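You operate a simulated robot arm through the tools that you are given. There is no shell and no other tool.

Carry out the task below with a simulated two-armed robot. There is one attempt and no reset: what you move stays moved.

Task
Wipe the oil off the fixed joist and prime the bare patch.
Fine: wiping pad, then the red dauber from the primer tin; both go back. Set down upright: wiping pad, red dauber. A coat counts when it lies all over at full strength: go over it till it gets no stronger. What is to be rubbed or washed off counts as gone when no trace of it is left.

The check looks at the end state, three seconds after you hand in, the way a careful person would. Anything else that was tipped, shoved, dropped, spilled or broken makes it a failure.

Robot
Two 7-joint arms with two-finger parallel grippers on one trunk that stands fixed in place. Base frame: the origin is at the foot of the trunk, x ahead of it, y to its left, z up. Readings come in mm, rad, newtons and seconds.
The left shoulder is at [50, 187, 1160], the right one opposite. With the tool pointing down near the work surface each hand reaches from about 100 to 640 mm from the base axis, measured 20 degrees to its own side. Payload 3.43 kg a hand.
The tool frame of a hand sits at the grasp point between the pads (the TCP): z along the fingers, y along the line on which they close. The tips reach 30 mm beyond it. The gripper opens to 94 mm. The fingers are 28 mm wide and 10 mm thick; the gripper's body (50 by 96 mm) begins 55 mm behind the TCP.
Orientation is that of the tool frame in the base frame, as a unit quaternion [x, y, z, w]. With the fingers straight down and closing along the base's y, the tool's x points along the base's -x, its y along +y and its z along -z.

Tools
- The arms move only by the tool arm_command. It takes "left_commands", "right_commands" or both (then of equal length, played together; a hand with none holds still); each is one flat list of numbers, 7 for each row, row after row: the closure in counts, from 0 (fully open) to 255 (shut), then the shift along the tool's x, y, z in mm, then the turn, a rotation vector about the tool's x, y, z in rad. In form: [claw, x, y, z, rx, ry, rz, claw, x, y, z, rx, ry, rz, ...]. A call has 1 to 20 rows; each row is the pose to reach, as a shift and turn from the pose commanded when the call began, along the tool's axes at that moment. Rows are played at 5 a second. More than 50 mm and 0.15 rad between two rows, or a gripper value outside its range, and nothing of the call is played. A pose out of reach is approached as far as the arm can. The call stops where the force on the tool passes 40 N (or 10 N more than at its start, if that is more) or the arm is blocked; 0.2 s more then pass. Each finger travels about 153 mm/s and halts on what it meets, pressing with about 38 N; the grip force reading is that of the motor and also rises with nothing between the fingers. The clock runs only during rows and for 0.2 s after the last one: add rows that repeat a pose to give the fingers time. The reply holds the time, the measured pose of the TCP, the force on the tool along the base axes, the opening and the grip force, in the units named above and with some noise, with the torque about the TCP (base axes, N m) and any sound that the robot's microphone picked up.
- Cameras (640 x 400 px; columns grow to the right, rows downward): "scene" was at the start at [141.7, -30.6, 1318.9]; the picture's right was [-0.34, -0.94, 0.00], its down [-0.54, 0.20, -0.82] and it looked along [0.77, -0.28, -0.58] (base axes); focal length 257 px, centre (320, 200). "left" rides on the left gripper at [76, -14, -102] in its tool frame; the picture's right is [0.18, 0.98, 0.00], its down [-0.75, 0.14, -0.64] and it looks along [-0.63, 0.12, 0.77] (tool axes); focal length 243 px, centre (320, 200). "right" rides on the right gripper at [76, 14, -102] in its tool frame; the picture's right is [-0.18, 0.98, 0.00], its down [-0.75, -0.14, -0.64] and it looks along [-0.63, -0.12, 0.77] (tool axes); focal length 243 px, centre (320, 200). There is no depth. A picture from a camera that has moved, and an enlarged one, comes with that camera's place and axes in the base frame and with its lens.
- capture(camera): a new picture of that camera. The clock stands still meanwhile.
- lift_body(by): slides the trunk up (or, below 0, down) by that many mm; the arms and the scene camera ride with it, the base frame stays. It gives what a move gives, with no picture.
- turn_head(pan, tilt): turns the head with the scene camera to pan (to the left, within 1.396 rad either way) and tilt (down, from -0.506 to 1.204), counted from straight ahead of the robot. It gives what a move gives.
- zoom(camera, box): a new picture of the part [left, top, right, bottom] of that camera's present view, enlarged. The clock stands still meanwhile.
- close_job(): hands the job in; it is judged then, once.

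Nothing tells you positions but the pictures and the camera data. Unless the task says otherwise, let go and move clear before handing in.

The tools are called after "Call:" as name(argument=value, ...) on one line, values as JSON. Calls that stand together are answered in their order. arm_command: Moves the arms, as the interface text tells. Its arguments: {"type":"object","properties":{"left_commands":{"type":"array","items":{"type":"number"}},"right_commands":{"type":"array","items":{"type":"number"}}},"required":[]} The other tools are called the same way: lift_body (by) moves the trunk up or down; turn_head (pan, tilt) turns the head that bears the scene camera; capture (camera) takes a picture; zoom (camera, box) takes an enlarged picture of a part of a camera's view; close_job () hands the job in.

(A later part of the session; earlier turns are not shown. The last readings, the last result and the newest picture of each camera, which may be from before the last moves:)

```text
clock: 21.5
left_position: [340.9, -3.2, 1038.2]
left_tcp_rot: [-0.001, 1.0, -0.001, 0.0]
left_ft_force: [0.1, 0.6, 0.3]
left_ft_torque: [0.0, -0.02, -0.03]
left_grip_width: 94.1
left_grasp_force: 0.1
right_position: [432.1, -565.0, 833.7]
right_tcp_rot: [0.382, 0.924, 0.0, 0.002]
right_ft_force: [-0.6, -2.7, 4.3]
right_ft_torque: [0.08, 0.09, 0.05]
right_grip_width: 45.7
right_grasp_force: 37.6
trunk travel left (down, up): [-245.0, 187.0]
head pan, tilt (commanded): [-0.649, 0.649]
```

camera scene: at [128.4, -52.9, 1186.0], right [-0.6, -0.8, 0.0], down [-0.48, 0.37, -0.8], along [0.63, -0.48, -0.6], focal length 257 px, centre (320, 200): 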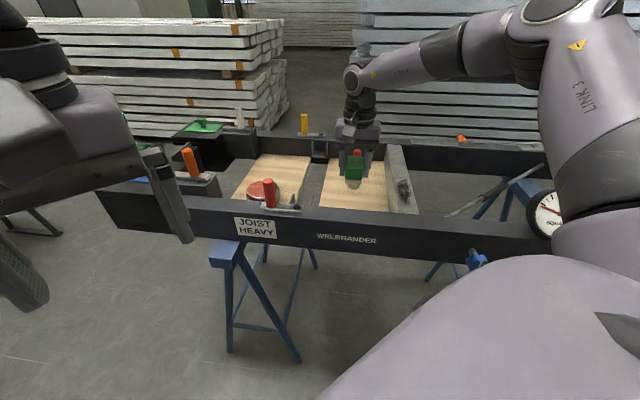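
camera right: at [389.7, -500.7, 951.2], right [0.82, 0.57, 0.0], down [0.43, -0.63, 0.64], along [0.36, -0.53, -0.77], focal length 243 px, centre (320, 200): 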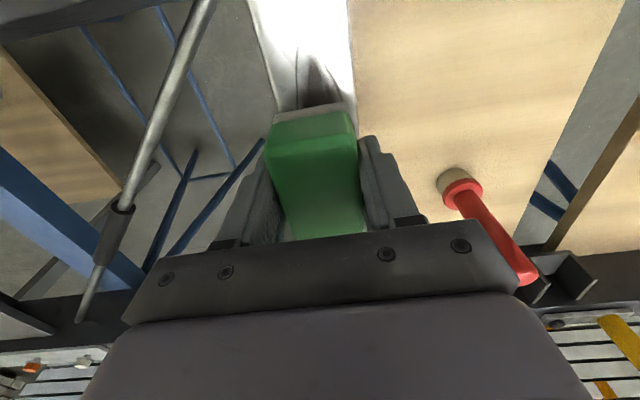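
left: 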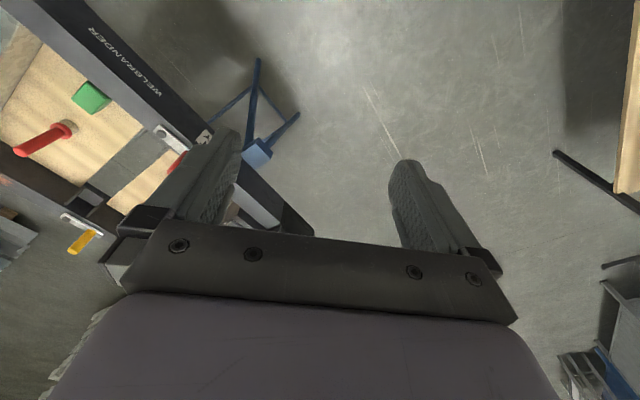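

Contact: about 4 N at TCP z 833.5. I now wipe back and forth along the joist with light pressure.

Call:
arm_command(right_commands=[200, -10, 0, 0.7, 0, 0, 0, 200, -20, 0, 0.7, 0, 0, 0, 200, -30, 0, 0.7, 0, 0, 0, 200, -42, 0, 0.7, 0, 0, 0, 200, -30, 0, 0.7, 0, 0, 0, 200, -15, 0, 0.7, 0, 0, 0, 200, 0, 0, 0.7, 0, 0, 0, 200, 15, 0, 0.7, 0, 0, 0, 200, 30, 0, 0.7, 0, 0, 0, 200, 45, 0, 0.7, 0, 0, 0, 200, 30, 0, 0.7, 0, 0, 0, 200, 15, 0, 0.7, 0, 0, 0, 200, 0, 0, 0.7, 0, 0, 0])

Call:
zoom(camera="scene", box=[360, 140, 440, 230])

```text
clock: 24.3
left_position: [340.7, -1.5, 1041.3]
left_tcp_rot: [0.0, 1.0, -0.002, 0.001]
left_ft_force: [-1.4, 0.2, 0.3]
left_ft_torque: [0.0, 0.01, 0.0]
left_grip_width: 94.0
left_grasp_force: 0.1
right_position: [430.7, -563.4, 832.8]
right_tcp_rot: [0.382, 0.924, 0.0, 0.001]
right_ft_force: [-4.1, 3.8, 17.3]
right_ft_torque: [0.1, -0.02, -0.06]
right_grip_width: 45.7
right_grasp_force: 38.2
trunk travel left (down, up): [-245.0, 187.0]
head pan, tilt (commanded): [-0.649, 0.649]
```

```text
4.44 times, centred on (400, 185) of scene
camera zoom: at [126.9, -51.1, 1186.4], right [-0.6, -0.8, 0.0], down [-0.48, 0.36, -0.8], along [0.64, -0.48, -0.6], focal length 1144 px, centre (-36, 267)
```

zoom: 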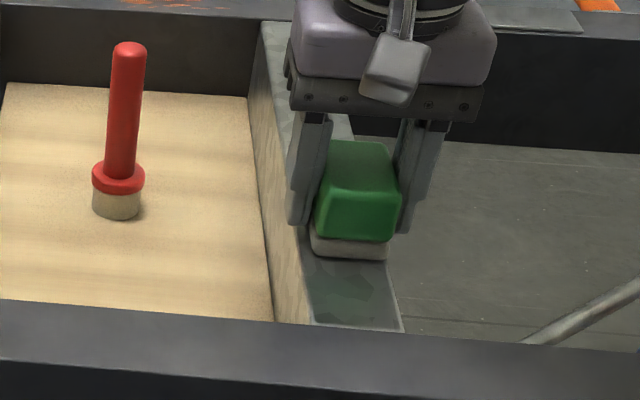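

The near part of the stain looks wiped. I lift the pad and move it aside over the bay to inspect the whole area.

Call:
arm_command(right_commands=[200, 0, 0, -15, 0, 0, 0, 200, 0, 0, -50, 0, 0, 0, 200, 0, 40, -60, 0, 0, 0, 200, 0, 85, -60, 0, 0, 0, 200, 0, 130, -60, 0, 0, 0, 200, 0, 130, -60, 0, 0, 0])

Call:
zoom(camera="scene", box=[380, 145, 440, 220])

Call:
zoom(camera="right", box=[80, 40, 260, 260])

```text
clock: 25.7
left_position: [340.6, -3.7, 1039.6]
left_tcp_rot: [-0.001, 1.0, -0.001, 0.0]
left_ft_force: [-0.2, -0.7, -0.5]
left_ft_torque: [-0.03, -0.02, 0.0]
left_grip_width: 93.9
left_grasp_force: 0.0
right_position: [525.4, -471.9, 890.6]
right_tcp_rot: [0.381, 0.925, 0.0, 0.0]
right_ft_force: [-0.3, 0.3, -0.5]
right_ft_torque: [0.0, 0.01, 0.03]
right_grip_width: 45.8
right_grasp_force: 38.3
trunk travel left (down, up): [-245.0, 187.0]
head pan, tilt (commanded): [-0.649, 0.649]
```

```text
5.33 times, centred on (410, 182) of scene
camera zoom: at [128.6, -52.7, 1186.0], right [-0.6, -0.8, 0.0], down [-0.48, 0.37, -0.8], along [0.63, -0.48, -0.6], focal length 1373 px, centre (-160, 293)
```

zoom: 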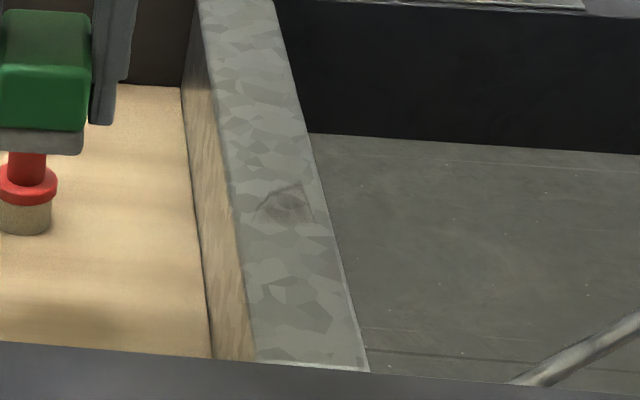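

```text
1.82 times, centred on (170, 150) of right
camera zoom: at [481.3, -408.0, 992.8], right [0.82, 0.57, 0.0], down [0.43, -0.63, 0.64], along [0.36, -0.53, -0.77], focal length 441 px, centre (593, 291)
```

zoom: 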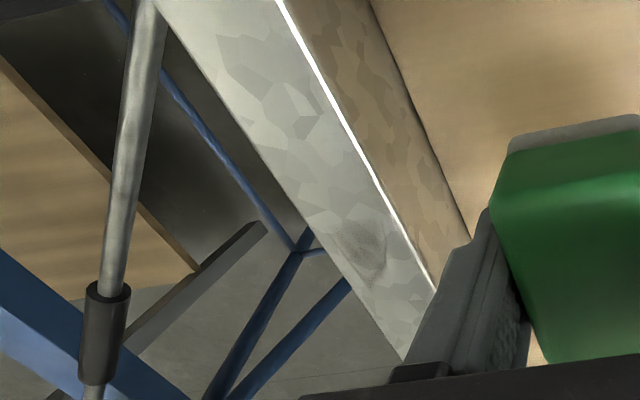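

Most of the oil is gone; a faint trace is left at the far end, around b 730–770 along the joist. I go back over that end with more strokes.

Call:
arm_command(right_commands=[200, -10, -45, 0, 0, 0, 0, 200, -20, -90, 0, 0, 0, 0, 200, -30, -130, 0, 0, 0, 0, 200, -30, -130, 40, 0, 0, 0, 200, -30, -130, 54, 0, 0, 0, 200, -30, -130, 57, 0, 0, 0, 200, -30, -130, 58, 0, 0, 0])

```text
clock: 27.3
left_position: [341.7, -3.3, 1040.4]
left_tcp_rot: [-0.002, 1.0, -0.001, 0.0]
left_ft_force: [0.6, 0.2, 0.4]
left_ft_torque: [-0.01, 0.01, -0.01]
left_grip_width: 94.0
left_grasp_force: 0.1
right_position: [454.0, -586.2, 832.9]
right_tcp_rot: [0.382, 0.924, 0.0, 0.0]
right_ft_force: [1.1, -0.3, -1.3]
right_ft_torque: [-0.03, -0.02, -0.04]
right_grip_width: 45.6
right_grasp_force: 38.5
trunk travel left (down, up): [-245.0, 187.0]
head pan, tilt (commanded): [-0.649, 0.649]
```

Call:
arm_command(right_commands=[200, 0, 0, 1, 0, 0, 0, 200, 0, 0, 1.5, 0, 0, 0, 200, 0, 0, 1.5, 0, 0, 0])

```text
clock: 28.1
left_position: [341.5, -2.7, 1039.9]
left_tcp_rot: [-0.001, 1.0, 0.0, 0.001]
left_ft_force: [-0.3, 0.2, 0.8]
left_ft_torque: [0.01, 0.01, 0.0]
left_grip_width: 94.1
left_grasp_force: 0.0
right_position: [453.8, -585.2, 831.5]
right_tcp_rot: [0.381, 0.924, -0.001, 0.001]
right_ft_force: [-0.5, -0.9, 4.5]
right_ft_torque: [-0.06, -0.04, 0.0]
right_grip_width: 45.8
right_grasp_force: 38.6
trunk travel left (down, up): [-245.0, 187.0]
head pan, tilt (commanded): [-0.649, 0.649]
```

Call:
arm_command(right_commands=[200, -10, 0, 0.8, 0, 0, 0, 200, -20, 0, 0.8, 0, 0, 0, 200, -10, 0, 0.8, 0, 0, 0, 200, 5, 0, 0.8, 0, 0, 0, 200, 20, 0, 0.8, 0, 0, 0, 200, 5, 2, 0.8, 0, 0, 0, 200, -10, 2, 0.8, 0, 0, 0, 200, -20, 2, 0.8, 0, 0, 0, 200, -10, 2, 0.8, 0, 0, 0, 200, 5, 2, 0.8, 0, 0, 0, 200, 20, -2, 0.8, 0, 0, 0, 200, 5, -2, 0.8, 0, 0, 0, 200, -10, -2, 0.8, 0, 0, 0, 200, -20, -2, 0.8, 0, 0, 0, 200, -10, -2, 0.8, 0, 0, 0, 200, 5, 0, 0.8, 0, 0, 0, 200, 20, 0, 0.8, 0, 0, 0, 200, 0, 0, 0.8, 0, 0, 0])

Call:
arm_command(right_commands=[200, 0, 0, -15, 0, 0, 0, 200, 0, 0, -50, 0, 0, 0, 200, 10, 40, -60, 0, 0, 0, 200, 20, 85, -60, 0, 0, 0, 200, 30, 130, -60, 0, 0, 0, 200, 30, 130, -60, 0, 0, 0])

Call:
zoom(camera="scene", box=[380, 145, 440, 220])

Call:
zoom(camera="right", box=[80, 40, 260, 260])

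```text
clock: 31.9
left_position: [341.5, -1.9, 1040.1]
left_tcp_rot: [-0.001, 1.0, -0.002, 0.001]
left_ft_force: [0.1, -0.7, -0.2]
left_ft_torque: [0.0, 0.03, 0.03]
left_grip_width: 93.9
left_grasp_force: 0.1
right_position: [453.4, -584.3, 831.2]
right_tcp_rot: [0.383, 0.924, 0.0, 0.002]
right_ft_force: [-2.1, 2.0, 10.7]
right_ft_torque: [0.0, -0.15, -0.02]
right_grip_width: 45.7
right_grasp_force: 38.4
trunk travel left (down, up): [-245.0, 187.0]
head pan, tilt (commanded): [-0.649, 0.649]
```

```text
clock: 33.3
left_position: [341.2, -2.2, 1040.9]
left_tcp_rot: [-0.002, 1.0, -0.001, 0.0]
left_ft_force: [0.2, 0.7, -0.2]
left_ft_torque: [-0.01, 0.02, -0.02]
left_grip_width: 94.1
left_grasp_force: 0.1
right_position: [525.3, -470.7, 890.9]
right_tcp_rot: [0.382, 0.924, -0.001, -0.001]
right_ft_force: [-0.7, 0.1, -0.7]
right_ft_torque: [0.01, 0.02, 0.0]
right_grip_width: 45.3
right_grasp_force: 38.1
trunk travel left (down, up): [-245.0, 187.0]
head pan, tilt (commanded): [-0.649, 0.649]
```

```text
5.33 times, centred on (410, 182) of scene
camera zoom: at [128.5, -52.7, 1186.0], right [-0.6, -0.8, 0.0], down [-0.48, 0.37, -0.8], along [0.63, -0.48, -0.6], focal length 1373 px, centre (-160, 293)
```

zoom: 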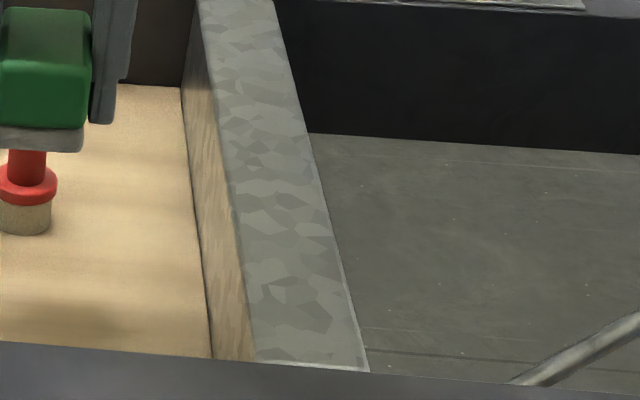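

```text
1.82 times, centred on (170, 150) of right
camera zoom: at [482.4, -409.2, 992.4], right [0.82, 0.57, 0.0], down [0.43, -0.63, 0.64], along [0.36, -0.53, -0.77], focal length 441 px, centre (593, 291)
```

zoom: 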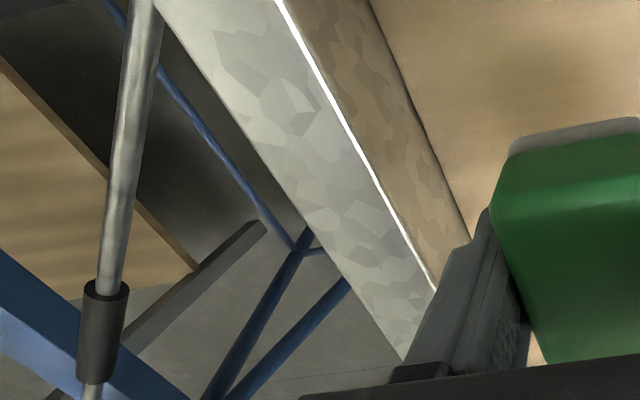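

The oil on the joist looks gone. I check it enlarged, and look at the orange-brown mark on the rear rail and along the rest of the jig to find the bare patch.

Call:
zoom(camera="scene", box=[385, 165, 425, 215])

Call:
zoom(camera="scene", box=[360, 120, 420, 170])

Call:
zoom(camera="scene", box=[420, 120, 560, 200])

Call:
zoom(camera="right", box=[0, 200, 160, 400])

```text
8.00 times, centred on (405, 190) of scene
camera zoom: at [128.5, -52.7, 1186.0], right [-0.6, -0.8, 0.0], down [-0.48, 0.37, -0.8], along [0.63, -0.48, -0.6], focal length 2059 px, centre (-360, 280)
```

zoom: 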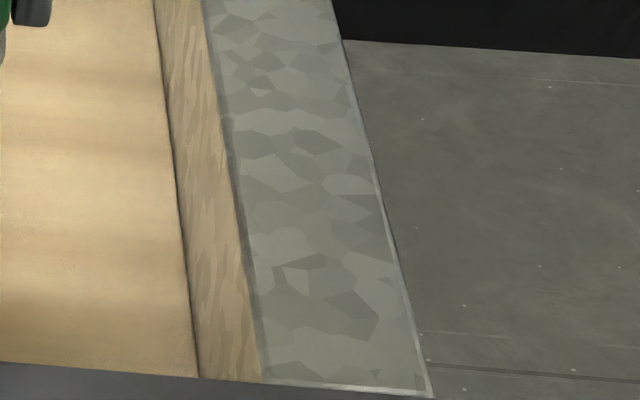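

```text
8.00 times, centred on (390, 145) of scene
camera zoom: at [128.5, -52.7, 1186.0], right [-0.6, -0.8, 0.0], down [-0.48, 0.37, -0.8], along [0.63, -0.48, -0.6], focal length 2059 px, centre (-240, 640)
```

zoom: 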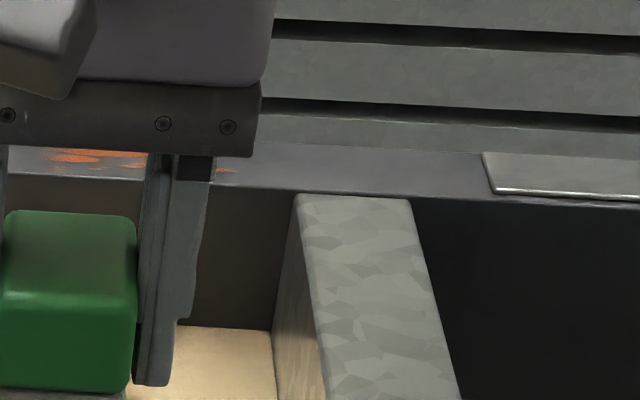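

```text
4.57 times, centred on (490, 160) of scene
camera zoom: at [128.5, -52.7, 1186.0], right [-0.6, -0.8, 0.0], down [-0.48, 0.37, -0.8], along [0.63, -0.48, -0.6], focal length 1177 px, centre (-457, 383)
```

zoom: 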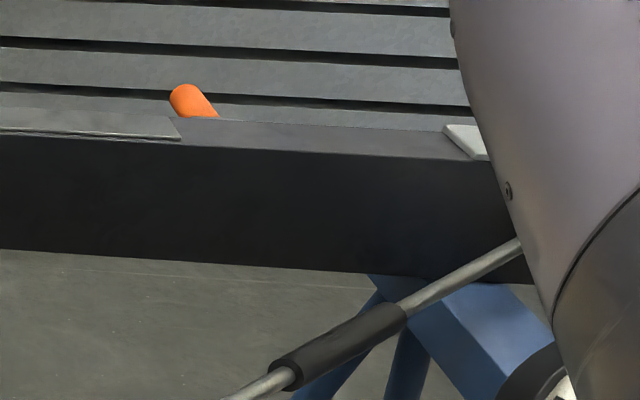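

```text
2.00 times, centred on (80, 300) of right
camera zoom: at [482.4, -409.2, 992.4], right [0.82, 0.57, 0.0], down [0.43, -0.63, 0.64], along [0.36, -0.53, -0.77], focal length 485 px, centre (800, 0)
```

zoom: 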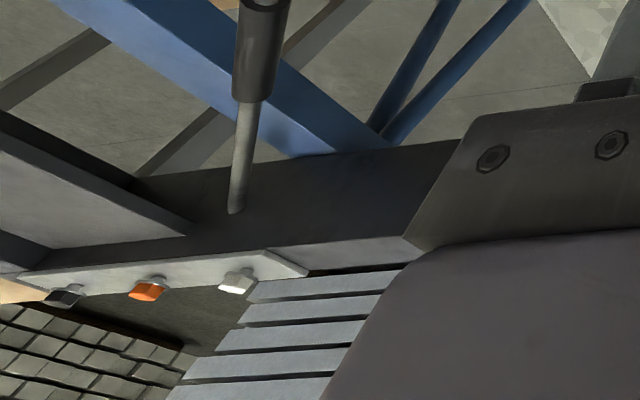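

The joist top looks clean but I don't yet see a separate bare patch, except possibly the orange scuff on the rear rail. I raise the hand out of the way and survey the jig.

Call:
arm_command(right_commands=[200, 20, 0, -40, 0, 0, 0, 200, 40, 0, -80, 0, 0, 0, 200, 60, 0, -120, 0, 0, 0, 200, 80, 0, -150, 0, 0, 0, 200, 80, 0, -150, 0, 0, 0])

Call:
zoom(camera="scene", box=[350, 120, 410, 160])

Call:
capture(camera="right")

Call:
capture(camera="scene")

```text
clock: 34.5
left_position: [342.2, -4.2, 1040.1]
left_tcp_rot: [-0.001, 1.0, -0.001, 0.001]
left_ft_force: [0.6, 0.5, -0.5]
left_ft_torque: [-0.02, -0.03, 0.0]
left_grip_width: 93.9
left_grasp_force: 0.1
right_position: [468.7, -416.9, 1041.3]
right_tcp_rot: [0.381, 0.924, -0.001, 0.0]
right_ft_force: [-0.4, 0.4, -1.4]
right_ft_torque: [-0.03, -0.01, 0.0]
right_grip_width: 45.7
right_grasp_force: 38.7
trunk travel left (down, up): [-245.0, 187.0]
head pan, tilt (commanded): [-0.649, 0.649]
```

```text
10.00 times, centred on (380, 140) of scene
camera zoom: at [128.3, -52.9, 1186.0], right [-0.6, -0.8, 0.0], down [-0.48, 0.37, -0.8], along [0.63, -0.48, -0.6], focal length 2574 px, centre (-280, 800)
```

zoom: 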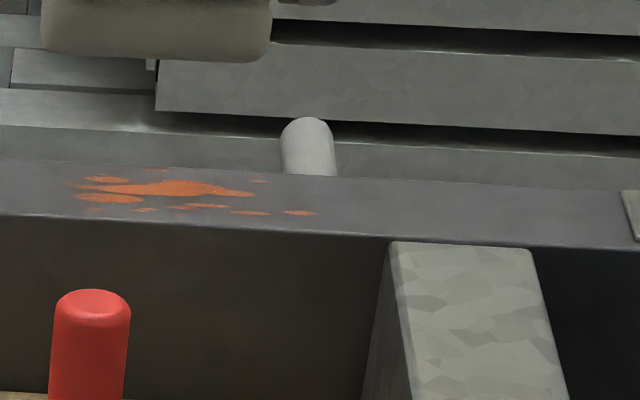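

```text
taken
camera right: at [424.5, -352.4, 1143.0], right [0.82, 0.57, 0.0], down [0.43, -0.63, 0.64], along [0.36, -0.53, -0.77], focal length 243 px, centre (320, 200)
```

right: 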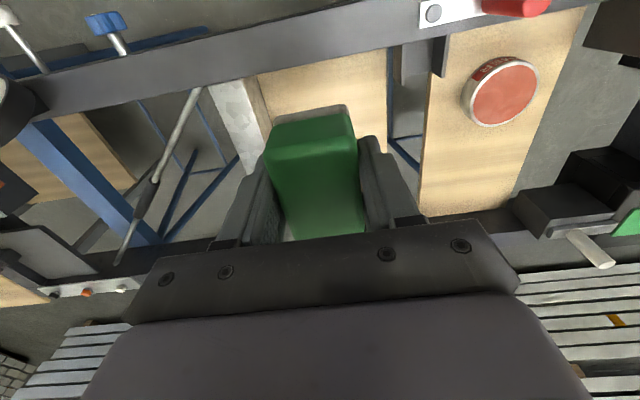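

```text
taken
camera scene: at [128.3, -52.9, 1186.0], right [-0.6, -0.8, 0.0], down [-0.48, 0.37, -0.8], along [0.63, -0.48, -0.6], focal length 257 px, centre (320, 200)
```

scene: 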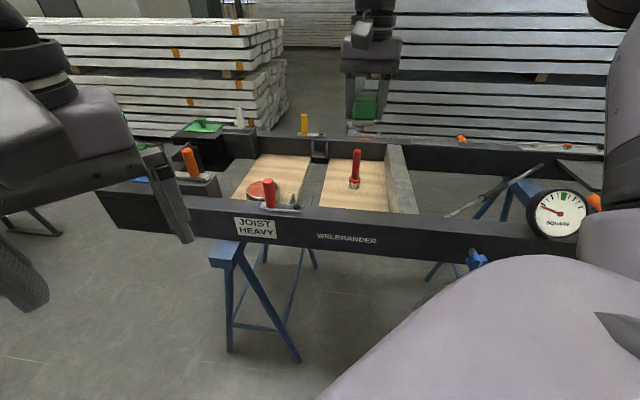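

The rear-rail scuff looks like stray orange paint specks rather than a patch on the joist. I bring the wrist camera closer to the joist to search its top for a bare patch.

Call:
arm_command(right_commands=[200, -10, -10, 45, 0, 0, 0, 200, -20, -20, 90, 0, 0, 0, 200, -34, -20, 130, 0, 0, 0, 200, -34, -20, 130, 0, 0, 0])

Call:
zoom(camera="right", box=[100, 50, 260, 230])

Call:
zoom(camera="right", box=[130, 50, 220, 150])

```text
clock: 35.5
left_position: [341.9, -2.7, 1039.6]
left_tcp_rot: [0.0, 1.0, -0.001, 0.0]
left_ft_force: [-0.1, -0.4, -0.3]
left_ft_torque: [-0.01, 0.03, 0.0]
left_grip_width: 93.8
left_grasp_force: 0.1
right_position: [479.0, -455.4, 911.3]
right_tcp_rot: [0.382, 0.924, 0.001, 0.001]
right_ft_force: [-0.3, 0.8, -1.3]
right_ft_torque: [-0.03, 0.01, 0.0]
right_grip_width: 45.6
right_grasp_force: 38.1
trunk travel left (down, up): [-245.0, 187.0]
head pan, tilt (commanded): [-0.649, 0.649]
```

```text
2.22 times, centred on (180, 140) of right
camera zoom: at [435.0, -391.1, 1011.8], right [0.82, 0.57, 0.0], down [0.43, -0.63, 0.64], along [0.36, -0.53, -0.77], focal length 539 px, centre (631, 333)
```

zoom: 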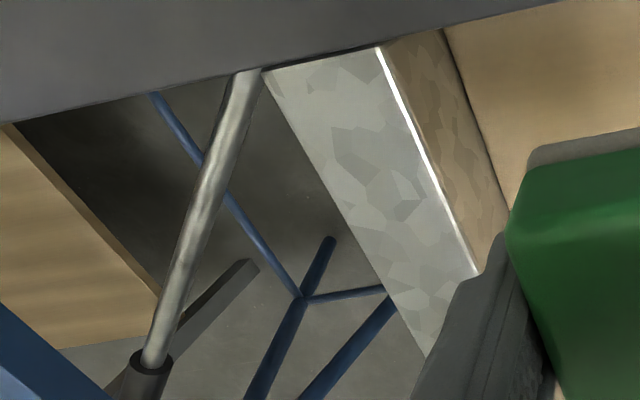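

```text
4.00 times, centred on (175, 100) of right
camera zoom: at [435.0, -391.1, 1011.8], right [0.82, 0.57, 0.0], down [0.43, -0.63, 0.64], along [0.36, -0.53, -0.77], focal length 970 px, centre (900, 600)
```

zoom: 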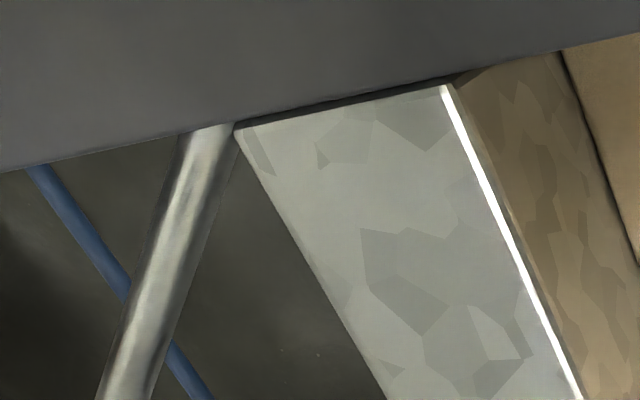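

The near half of the joist shows only its spangle pattern. I look along the far half too, from farther along and higher up.

Call:
arm_command(right_commands=[200, -20, 10, -30, 0, 0, 0, 200, -40, 20, -50, 0, 0, 0, 200, -60, 30, -50, 0, 0, 0, 200, -60, 30, -50, 0, 0, 0])

Call:
capture(camera="right")

Call:
zoom(camera="right", box=[130, 0, 270, 250])

Call:
zoom(camera="scene", box=[380, 140, 430, 220])

```text
clock: 36.5
left_position: [342.0, -4.0, 1040.6]
left_tcp_rot: [-0.001, 1.0, -0.001, 0.0]
left_ft_force: [0.2, -0.7, -0.1]
left_ft_torque: [0.01, 0.0, 0.02]
left_grip_width: 93.7
left_grasp_force: 0.1
right_position: [541.7, -474.3, 960.6]
right_tcp_rot: [0.382, 0.924, 0.0, 0.0]
right_ft_force: [0.2, -0.6, 0.4]
right_ft_torque: [0.0, 0.01, -0.03]
right_grip_width: 45.5
right_grasp_force: 38.6
trunk travel left (down, up): [-245.0, 187.0]
head pan, tilt (commanded): [-0.649, 0.649]
```

```text
taken
camera right: at [498.3, -411.1, 1061.9], right [0.82, 0.57, 0.0], down [0.43, -0.63, 0.64], along [0.36, -0.53, -0.77], focal length 243 px, centre (320, 200)
```

right: 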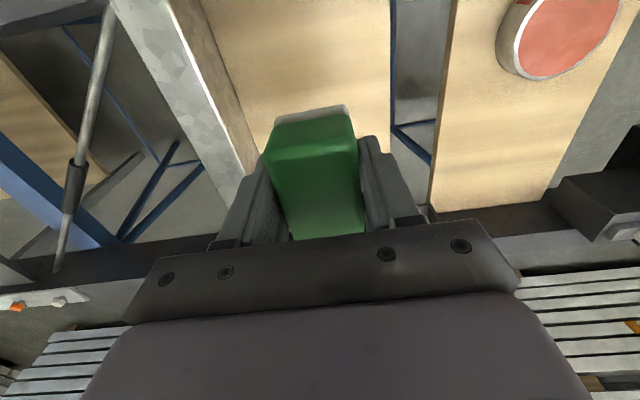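

```text
1.60 times, centred on (200, 125) of right
camera zoom: at [498.3, -411.1, 1061.9], right [0.82, 0.57, 0.0], down [0.43, -0.63, 0.64], along [0.36, -0.53, -0.77], focal length 388 px, centre (512, 320)
```

zoom: 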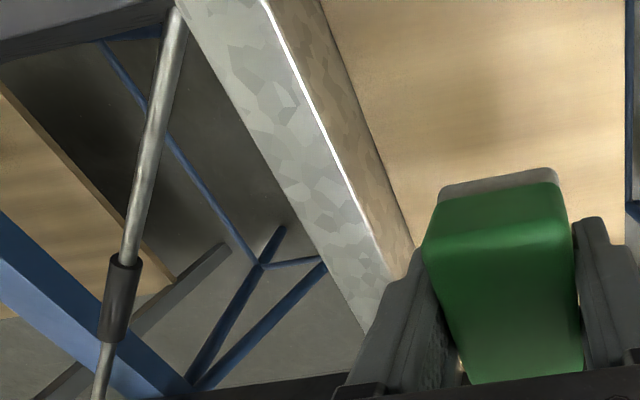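

```text
5.00 times, centred on (405, 180) of scene
camera zoom: at [128.5, -52.9, 1186.0], right [-0.6, -0.8, 0.0], down [-0.48, 0.37, -0.8], along [0.63, -0.48, -0.6], focal length 1287 px, centre (-105, 300)
```

zoom: 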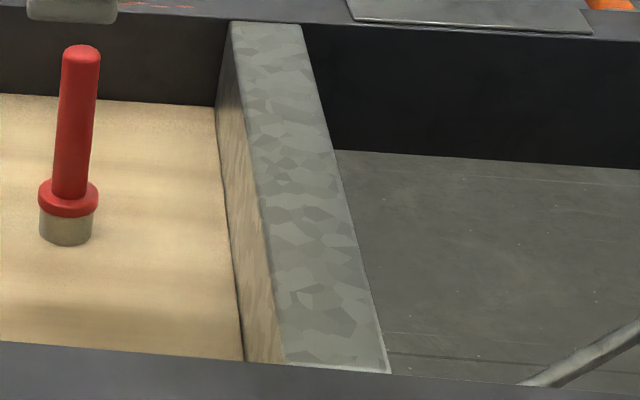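

Only the spot where the oil sat qualifies as the bare patch, so that is where the primer must go: a leaf shape about a −112…−74, b 645…767. I first take the pad back to where it stood.

Call:
arm_command(right_commands=[200, 24, -2, 20, 0, 0, 0, 200, 47.3, -3.8, 55, 0, 0, 0, 200, 47.3, -3.8, 100, 0, 0, 0, 200, 47.3, -3.8, 145, 0, 0, 0, 200, 47.3, -3.8, 180, 0, 0, 0, 200, 47.3, -3.8, 190, 0, 0, 0, 200, 47.3, -3.8, 190, 0, 0, 0])

Call:
zoom(camera="scene", box=[320, 140, 420, 220])

```text
clock: 38.1
left_position: [342.1, -3.9, 1039.1]
left_tcp_rot: [-0.001, 1.0, -0.001, 0.0]
left_ft_force: [-0.8, 0.2, -0.7]
left_ft_torque: [-0.02, 0.0, 0.01]
left_grip_width: 94.2
left_grasp_force: 0.2
right_position: [504.9, -445.7, 771.2]
right_tcp_rot: [0.382, 0.924, -0.001, 0.0]
right_ft_force: [0.0, -0.1, -0.8]
right_ft_torque: [0.01, 0.04, 0.02]
right_grip_width: 45.6
right_grasp_force: 37.9
trunk travel left (down, up): [-245.0, 187.0]
head pan, tilt (commanded): [-0.649, 0.649]
```

```text
5.00 times, centred on (370, 180) of scene
camera zoom: at [128.4, -52.9, 1186.1], right [-0.6, -0.8, 0.0], down [-0.48, 0.37, -0.8], along [0.63, -0.48, -0.6], focal length 1287 px, centre (70, 300)
```

zoom: 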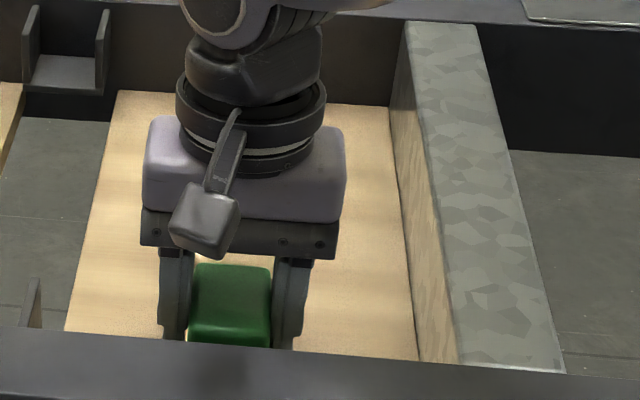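

Call:
arm_command(right_commands=[200, 0, 0, 3, 0, 0, 0, 200, 0, 0, 5, 0, 0, 0, 200, 0, 0, 6, 0, 0, 0, 200, 0, 0, 6, 0, 0, 0])

Call:
arm_command(right_commands=[200, 0, 0, 0.7, 0, 0, 0, 200, 0, 0, 1.2, 0, 0, 0, 200, 0, 0, 1.2, 0, 0, 0])

```text
clock: 39.1
left_position: [340.9, -4.1, 1039.7]
left_tcp_rot: [-0.001, 1.0, -0.001, 0.0]
left_ft_force: [0.1, -0.1, -0.3]
left_ft_torque: [-0.03, 0.05, 0.02]
left_grip_width: 93.7
left_grasp_force: 0.1
right_position: [504.9, -444.7, 766.2]
right_tcp_rot: [0.382, 0.924, 0.0, 0.0]
right_ft_force: [-0.4, -0.6, -1.0]
right_ft_torque: [0.03, 0.02, -0.02]
right_grip_width: 45.8
right_grasp_force: 38.0
trunk travel left (down, up): [-245.0, 187.0]
head pan, tilt (commanded): [-0.649, 0.649]
```

```text
clock: 39.9
left_position: [342.7, -3.4, 1039.7]
left_tcp_rot: [0.0, 1.0, -0.001, 0.0]
left_ft_force: [-0.5, -0.6, -0.1]
left_ft_torque: [0.0, -0.01, 0.01]
left_grip_width: 94.0
left_grasp_force: 0.0
right_position: [505.4, -445.1, 763.3]
right_tcp_rot: [0.382, 0.924, 0.0, 0.001]
right_ft_force: [0.3, -0.4, -0.8]
right_ft_torque: [-0.02, 0.0, 0.0]
right_grip_width: 45.5
right_grasp_force: 38.1
trunk travel left (down, up): [-245.0, 187.0]
head pan, tilt (commanded): [-0.649, 0.649]
```

Call:
arm_command(right_commands=[200, 0, 0, 0.7, 0, 0, 0, 200, 0, 0, 1.4, 0, 0, 0, 200, 0, 0, 1.4, 0, 0, 0])

```text
clock: 40.7
left_position: [341.7, -3.3, 1040.1]
left_tcp_rot: [-0.001, 1.0, 0.0, -0.001]
left_ft_force: [0.2, -0.1, -0.2]
left_ft_torque: [0.0, -0.01, -0.02]
left_grip_width: 94.0
left_grasp_force: 0.1
right_position: [504.7, -444.4, 764.0]
right_tcp_rot: [0.382, 0.924, 0.0, 0.002]
right_ft_force: [-1.6, -0.8, 3.4]
right_ft_torque: [-0.15, -0.05, -0.08]
right_grip_width: 45.5
right_grasp_force: 37.6
trunk travel left (down, up): [-245.0, 187.0]
head pan, tilt (commanded): [-0.649, 0.649]
```

The pad rests on the board (3 N). I open the fingers, lift clear and check it.

Call:
arm_command(right_commands=[120, 0, 0, 0, 0, 0, 0, 60, 0, 0, 0, 0, 0, 0, 0, 0, 0, 0, 0, 0, 0, 0, 0, 0, 0, 0, 0, 0, 0, 0, 0, -30, 0, 0, 0, 0, 0, 0, -70, 0, 0, 0, 0, 0, 0, -110, 0, 0, 0, 0, 0, 0, -150, 0, 0, 0, 0, 0, 0, -150, 0, 0, 0])

Call:
capture(camera="right")

Call:
zoom(camera="scene", box=[320, 140, 420, 220])

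```text
clock: 42.7
left_position: [342.3, -3.8, 1040.3]
left_tcp_rot: [-0.001, 1.0, -0.001, 0.0]
left_ft_force: [-0.5, 0.3, 0.2]
left_ft_torque: [-0.03, 0.01, 0.0]
left_grip_width: 94.0
left_grasp_force: 0.0
right_position: [503.3, -445.5, 911.1]
right_tcp_rot: [0.382, 0.924, -0.001, 0.001]
right_ft_force: [0.2, 0.5, 0.0]
right_ft_torque: [-0.02, 0.01, 0.01]
right_grip_width: 93.7
right_grasp_force: 0.0
trunk travel left (down, up): [-245.0, 187.0]
head pan, tilt (commanded): [-0.649, 0.649]
```

```text
taken
camera right: at [461.0, -381.8, 1012.6], right [0.82, 0.57, 0.0], down [0.43, -0.63, 0.64], along [0.36, -0.53, -0.77], focal length 243 px, centre (320, 200)
```

right: 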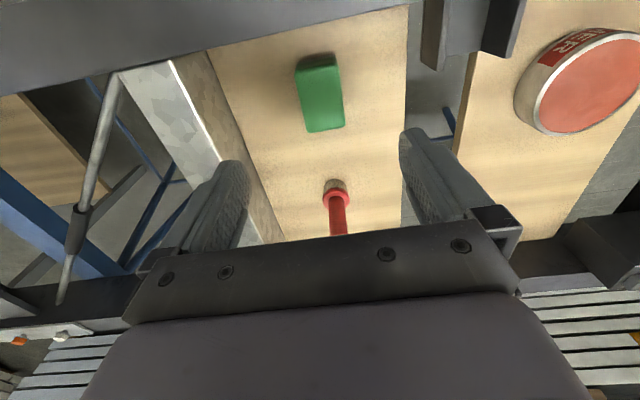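

```text
5.00 times, centred on (370, 180) of scene
camera zoom: at [128.3, -52.9, 1186.1], right [-0.6, -0.8, 0.0], down [-0.48, 0.37, -0.8], along [0.63, -0.48, -0.6], focal length 1287 px, centre (70, 300)
```

zoom: 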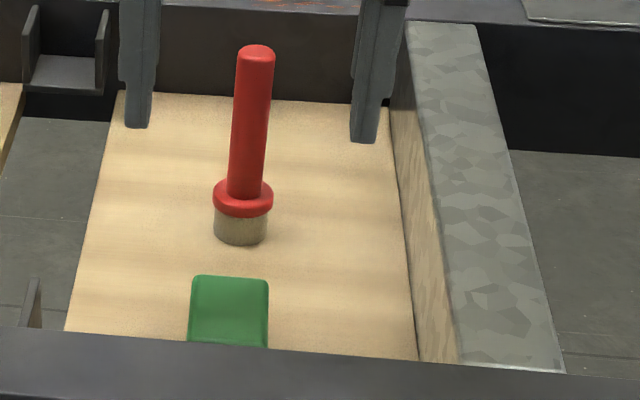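

The pad stands back in its place. Now I bring the open right hand above the dauber, tilting the fingers forward 0.7 rad so the arm can reach it.

Call:
arm_command(right_commands=[0, -29.3, -0.4, 1.2, 0, -0.14, 0, 0, -58.6, -0.8, 2.4, 0, -0.28, 0, 0, -88, -1.1, 3.6, 0, -0.42, 0, 0, -117.3, -1.5, 4.8, 0, -0.56, 0, 0, -146.6, -1.9, 6, 0, -0.7, 0, 0, -146.6, -1.9, 6, 0, -0.7, 0])

Call:
capture(camera="right")

Call:
zoom(camera="scene", box=[310, 90, 440, 230])

```text
clock: 44.1
left_position: [341.7, -3.4, 1038.8]
left_tcp_rot: [-0.001, 1.0, -0.001, 0.0]
left_ft_force: [0.7, 0.3, -0.4]
left_ft_torque: [0.0, -0.02, -0.02]
left_grip_width: 94.0
left_grasp_force: 0.1
right_position: [608.3, -549.7, 906.3]
right_tcp_rot: [0.358, 0.868, -0.131, 0.318]
right_ft_force: [0.6, -0.6, 0.1]
right_ft_torque: [0.0, 0.02, 0.01]
right_grip_width: 94.1
right_grasp_force: 0.1
trunk travel left (down, up): [-245.0, 187.0]
head pan, tilt (commanded): [-0.649, 0.649]
```

```text
taken
camera right: at [530.4, -452.2, 933.4], right [0.79, 0.6, 0.12], down [0.01, -0.21, 0.98], along [0.61, -0.77, -0.18], focal length 243 px, centre (320, 200)
```

right: 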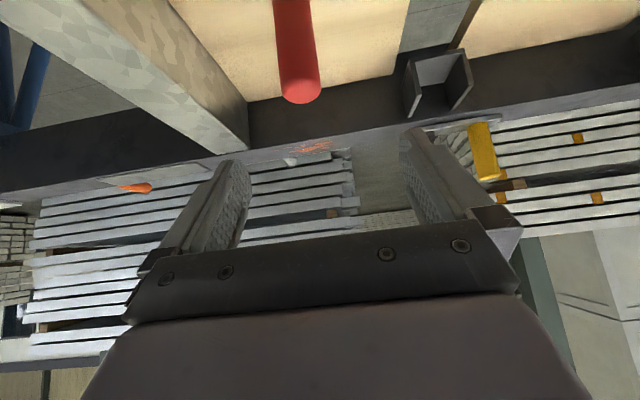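

```text
2.86 times, centred on (375, 160) of scene
camera zoom: at [128.4, -52.9, 1186.1], right [-0.6, -0.8, 0.0], down [-0.48, 0.37, -0.8], along [0.63, -0.48, -0.6], focal length 735 px, centre (163, 314)
```

zoom: 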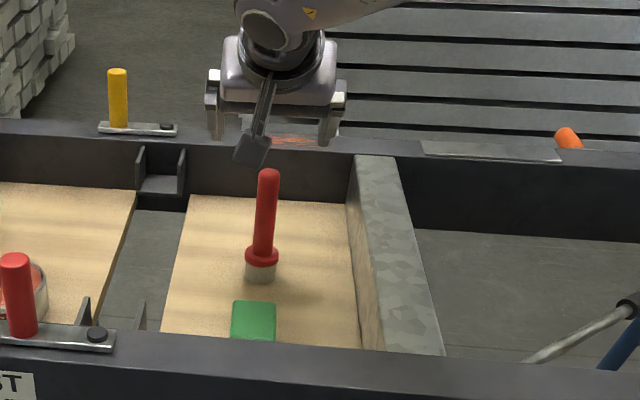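

The tilted pose is within reach. I check where the handle sits between the fingers before going down.

Call:
zoom(camera="right", box=[240, 0, 380, 140])

```text
2.86 times, centred on (310, 70) of right
camera zoom: at [530.4, -452.2, 933.4], right [0.79, 0.6, 0.12], down [0.01, -0.21, 0.98], along [0.61, -0.77, -0.18], focal length 693 px, centre (349, 571)
```

zoom: 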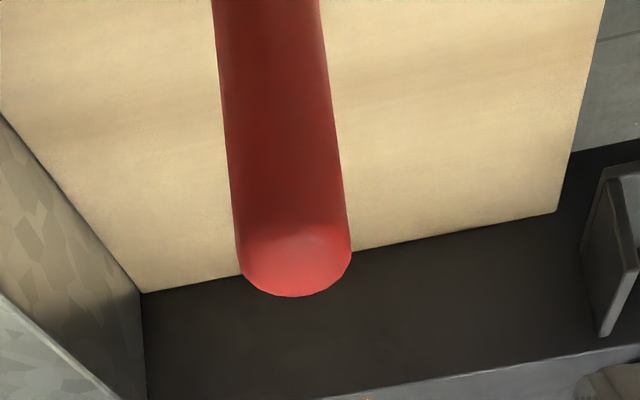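

The handle is centred about 4 mm to one side, which I correct while going straight down to about z 822.

Call:
arm_command(right_commands=[0, 13.5, -3.7, 16, 0, 0, 0, 0, 27, -3.7, 32.1, 0, 0, 0, 0, 40.6, -3.7, 48.2, 0, 0, 0, 0, 54.1, -3.7, 64.2, 0, 0, 0, 0, 54.1, -3.7, 64.2, 0, 0, 0])

Call:
capture(camera="right")

Call:
zoom(camera="scene", box=[310, 120, 410, 220])

```text
clock: 45.3
left_position: [341.6, -3.8, 1040.0]
left_tcp_rot: [-0.001, 1.0, -0.001, -0.001]
left_ft_force: [0.5, -0.8, 1.4]
left_ft_torque: [0.0, 0.02, 0.0]
left_grip_width: 93.9
left_grasp_force: 0.1
right_position: [605.9, -552.0, 822.3]
right_tcp_rot: [0.359, 0.868, -0.131, 0.316]
right_ft_force: [0.6, 0.2, -0.8]
right_ft_torque: [0.03, 0.0, 0.03]
right_grip_width: 94.1
right_grasp_force: 0.0
trunk travel left (down, up): [-245.0, 187.0]
head pan, tilt (commanded): [-0.649, 0.649]
```

```text
taken
camera right: at [527.5, -454.6, 849.9], right [0.79, 0.6, 0.12], down [0.01, -0.21, 0.98], along [0.61, -0.77, -0.18], focal length 243 px, centre (320, 200)
```

right: 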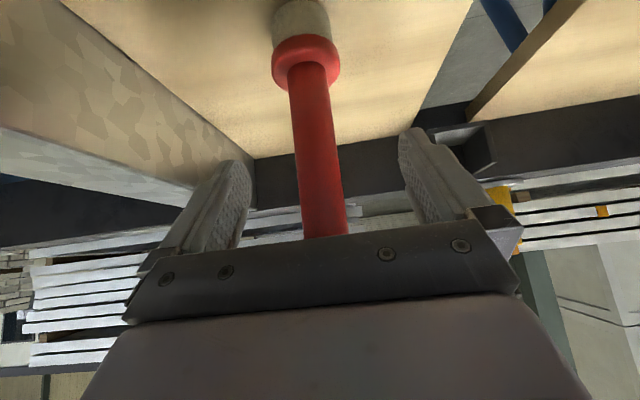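

```text
4.00 times, centred on (360, 170) of scene
camera zoom: at [128.4, -52.9, 1186.1], right [-0.6, -0.8, 0.0], down [-0.48, 0.37, -0.8], along [0.63, -0.48, -0.6], focal length 1030 px, centre (160, 320)
```

zoom: 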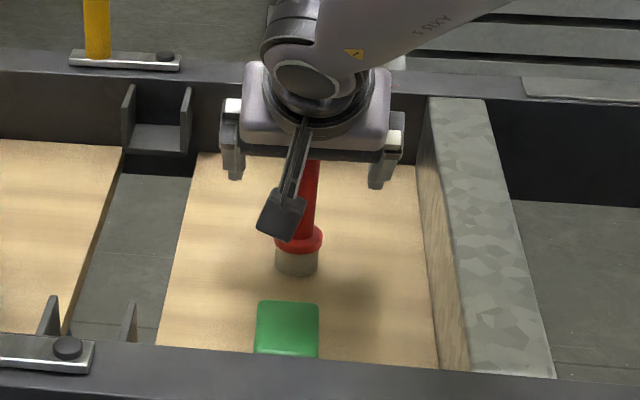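

The handle is centred between the fingers. I close on it and lift it straight up a little.

Call:
arm_command(right_commands=[100, 0, 0, 0, 0, 0, 0, 170, 0, 0, 0, 0, 0, 0, 230, 0, 0, 0, 0, 0, 0, 230, 0, 0, 0, 0, 0, 0, 230, 0, 0, 0, 0, 0, 0])

Call:
capture(camera="right")

```text
clock: 46.5
left_position: [340.8, -3.7, 1040.0]
left_tcp_rot: [-0.001, 1.0, -0.001, 0.0]
left_ft_force: [-0.3, -0.3, -1.1]
left_ft_torque: [0.01, -0.01, 0.01]
left_grip_width: 94.0
left_grasp_force: 0.2
right_position: [605.4, -551.9, 823.2]
right_tcp_rot: [0.359, 0.868, -0.131, 0.317]
right_ft_force: [0.4, 0.4, 0.1]
right_ft_torque: [0.05, -0.01, -0.02]
right_grip_width: 25.3
right_grasp_force: 38.1
trunk travel left (down, up): [-245.0, 187.0]
head pan, tilt (commanded): [-0.649, 0.649]
```

```text
taken
camera right: at [527.5, -454.5, 850.1], right [0.79, 0.6, 0.12], down [0.02, -0.22, 0.98], along [0.61, -0.77, -0.18], focal length 243 px, centre (320, 200)
```

right: 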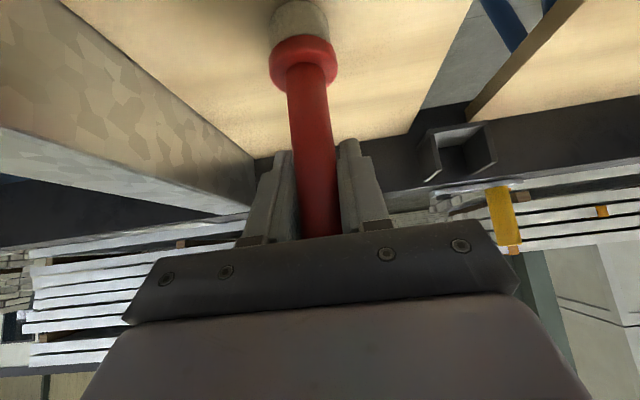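

The dauber is gripped at 25 mm. I lift it straight up and check that it hangs upright.

Call:
arm_command(right_commands=[230, -3.2, 0, -3.8, 0, 0, 0, 230, -9.7, 0, -11.5, 0, 0, 0, 230, -22.5, 0, -26.8, 0, 0, 0, 230, -45, 0, -53.5, 0, 0, 0, 230, -64.4, 0, -76.5, 0, 0, 0, 230, -83.7, 0, -99.4, 0, 0, 0, 230, -83.7, 0, -99.4, 0, 0, 0])

Call:
zoom(camera="scene", box=[310, 80, 430, 220])

Call:
capture(camera="right")

```text
clock: 48.1
left_position: [341.2, -3.1, 1040.2]
left_tcp_rot: [-0.001, 1.0, -0.002, 0.0]
left_ft_force: [0.4, -0.5, 0.3]
left_ft_torque: [0.02, 0.04, -0.02]
left_grip_width: 93.9
left_grasp_force: 0.1
right_position: [604.3, -552.1, 952.5]
right_tcp_rot: [0.359, 0.868, -0.13, 0.317]
right_ft_force: [-0.6, 0.3, -1.4]
right_ft_torque: [0.03, 0.01, -0.01]
right_grip_width: 25.3
right_grasp_force: 38.2
trunk travel left (down, up): [-245.0, 187.0]
head pan, tilt (commanded): [-0.649, 0.649]
```

```text
2.86 times, centred on (370, 150) of scene
camera zoom: at [128.4, -52.9, 1186.0], right [-0.6, -0.8, 0.0], down [-0.48, 0.37, -0.8], along [0.63, -0.48, -0.6], focal length 735 px, centre (177, 343)
```

zoom: 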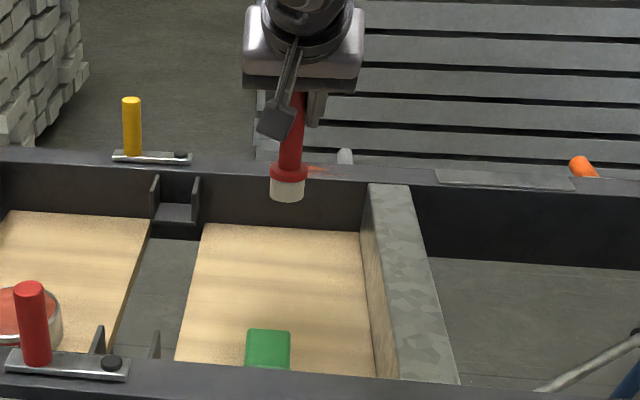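

```text
taken
camera right: at [527.3, -455.1, 980.6], right [0.79, 0.6, 0.12], down [0.02, -0.22, 0.98], along [0.61, -0.77, -0.18], focal length 243 px, centre (320, 200)
```

right: 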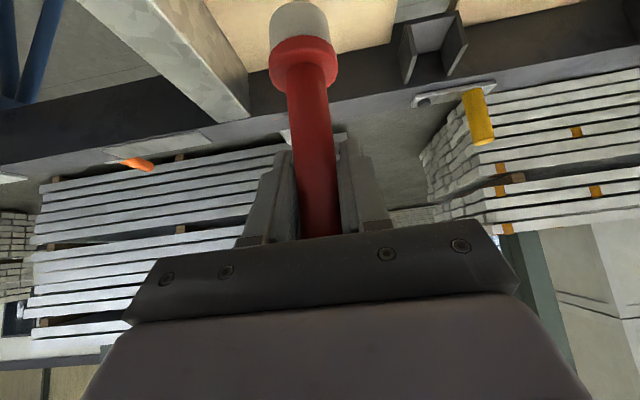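

The dauber hangs upright with its lower end about 104 mm below the grasp point. I carry it high over to above the primer tin at about (711, -286).

Call:
arm_command(right_commands=[230, -12.9, 0, -15.3, 0, 0, 0, 230, 0, 40, -28, 0, 0, 0, 230, 14, 82, -40, 0, 0, 0, 230, 28, 124, -52, 0, 0, 0, 230, 42, 166, -64, 0, 0, 0, 230, 56, 208, -76, 0, 0, 0, 230, 68, 240, -83, 0, 0, 0, 230, 73.3, 263, -87.9, 0, 0, 0, 230, 73.3, 263, -87.9, 0, 0, 0])

Call:
capture(camera="right")

Call:
capture(camera="scene")

```text
clock: 50.1
left_position: [341.8, -4.2, 1039.8]
left_tcp_rot: [-0.001, 1.0, -0.001, 0.0]
left_ft_force: [0.3, -0.9, 0.8]
left_ft_torque: [0.0, -0.04, 0.02]
left_grip_width: 94.0
left_grasp_force: 0.1
right_position: [625.9, -336.6, 976.5]
right_tcp_rot: [0.359, 0.868, -0.13, 0.317]
right_ft_force: [-0.2, 0.9, -0.7]
right_ft_torque: [-0.02, 0.01, 0.0]
right_grip_width: 25.1
right_grasp_force: 37.7
right hand out of reach, approached as far as the arm can: row 5, 6, 7, 8, 9
trunk travel left (down, up): [-245.0, 187.0]
head pan, tilt (commanded): [-0.649, 0.649]
```

```text
taken
camera right: at [547.1, -239.1, 1004.4], right [0.79, 0.6, 0.12], down [0.01, -0.22, 0.98], along [0.61, -0.77, -0.18], focal length 243 px, centre (320, 200)
```

right: 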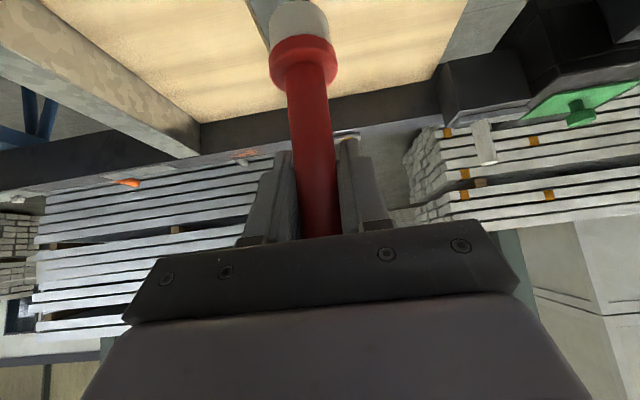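

```text
taken
camera scene: at [128.4, -53.0, 1186.0], right [-0.6, -0.8, 0.0], down [-0.48, 0.37, -0.8], along [0.63, -0.48, -0.6], focal length 257 px, centre (320, 200)
```

scene: 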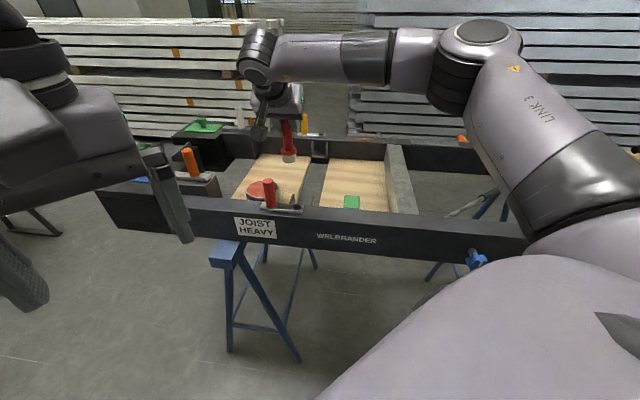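

The arm stopped short because of wrist angle rather than length, and the tall red lever on the front rail also has to be kept clear. I turn the hand about the vertical by +70° so that the forearm lines up more naturally over the tin.

Call:
arm_command(right_commands=[230, 0, 0, 0, -0.0876, 0, -0.1035, 230, 0, 0, 0, -0.1752, 0, -0.207, 230, 0, 0, 0, -0.2628, 0, -0.3105, 230, 0, 0, 0, -0.3504, 0, -0.414, 230, 0, 0, 0, -0.438, 0, -0.5175, 230, 0, 0, 0, -0.5256, 0, -0.621, 230, 0, 0, 0, -0.6132, 0, -0.7245, 230, 0, 0, 0, -0.7008, 0, -0.828, 230, 0, 0, 0, -0.7884, 0, -0.9315, 230, 0, 0, 0, -0.7884, 0, -0.9315])

Call:
capture(camera="scene")

Call:
capture(camera="right")

```text
clock: 52.3
left_position: [341.3, -2.8, 1039.4]
left_tcp_rot: [0.0, 1.0, 0.0, 0.0]
left_ft_force: [0.8, 0.0, 0.3]
left_ft_torque: [-0.03, 0.0, 0.02]
left_grip_width: 93.9
left_grasp_force: 0.1
right_position: [594.1, -301.5, 971.3]
right_tcp_rot: [-0.201, 0.917, 0.075, 0.337]
right_ft_force: [0.9, -0.8, -0.2]
right_ft_torque: [-0.01, 0.0, 0.0]
right_grip_width: 25.0
right_grasp_force: 38.4
right hand out of reach, approached as far as the arm can: row 9, 10
trunk travel left (down, up): [-245.0, 187.0]
head pan, tilt (commanded): [-0.649, 0.649]
```

```text
taken
camera scene: at [128.4, -53.1, 1186.0], right [-0.6, -0.8, 0.0], down [-0.48, 0.37, -0.8], along [0.63, -0.48, -0.6], focal length 257 px, centre (320, 200)
```

scene: 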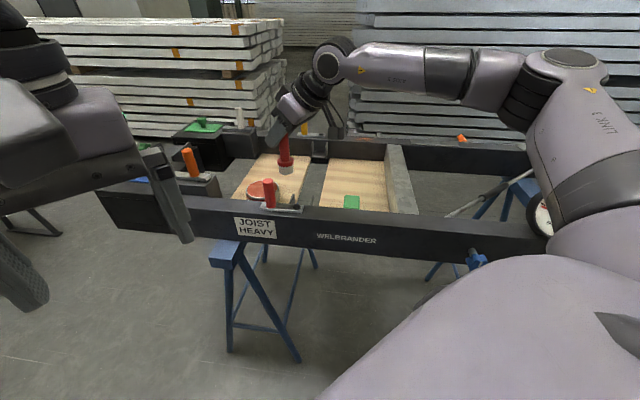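

```text
taken
camera right: at [475.8, -340.5, 998.6], right [-0.28, 0.95, 0.12], down [0.21, -0.06, 0.98], along [0.94, 0.3, -0.18], focal length 243 px, centre (320, 200)
```

right: 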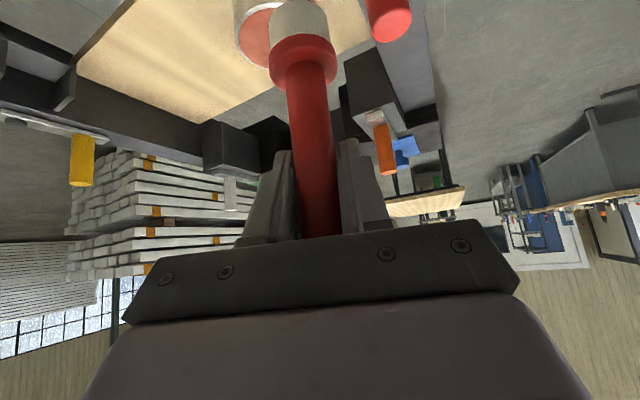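

Now the hand points a little left of straight ahead and stopped at another wrist limit. I turn back about 17° and then see whether I can extend toward the tin.

Call:
arm_command(right_commands=[230, 0, 0, 0, 0.0935, 0, 0.111, 230, 0, 0, 0, 0.187, 0, 0.222, 230, 0, 0, 0, 0.187, 0, 0.222])

```text
clock: 53.1
left_position: [341.7, -2.6, 1039.3]
left_tcp_rot: [-0.001, 1.0, -0.002, 0.0]
left_ft_force: [0.1, -0.3, 0.0]
left_ft_torque: [0.02, 0.02, -0.01]
left_grip_width: 94.1
left_grasp_force: 0.1
right_position: [593.3, -301.8, 972.5]
right_tcp_rot: [-0.068, 0.937, 0.026, 0.343]
right_ft_force: [-1.1, -0.2, 0.0]
right_ft_torque: [-0.02, -0.02, 0.01]
right_grip_width: 25.1
right_grasp_force: 38.1
trunk travel left (down, up): [-245.0, 187.0]
head pan, tilt (commanded): [-0.649, 0.649]
```

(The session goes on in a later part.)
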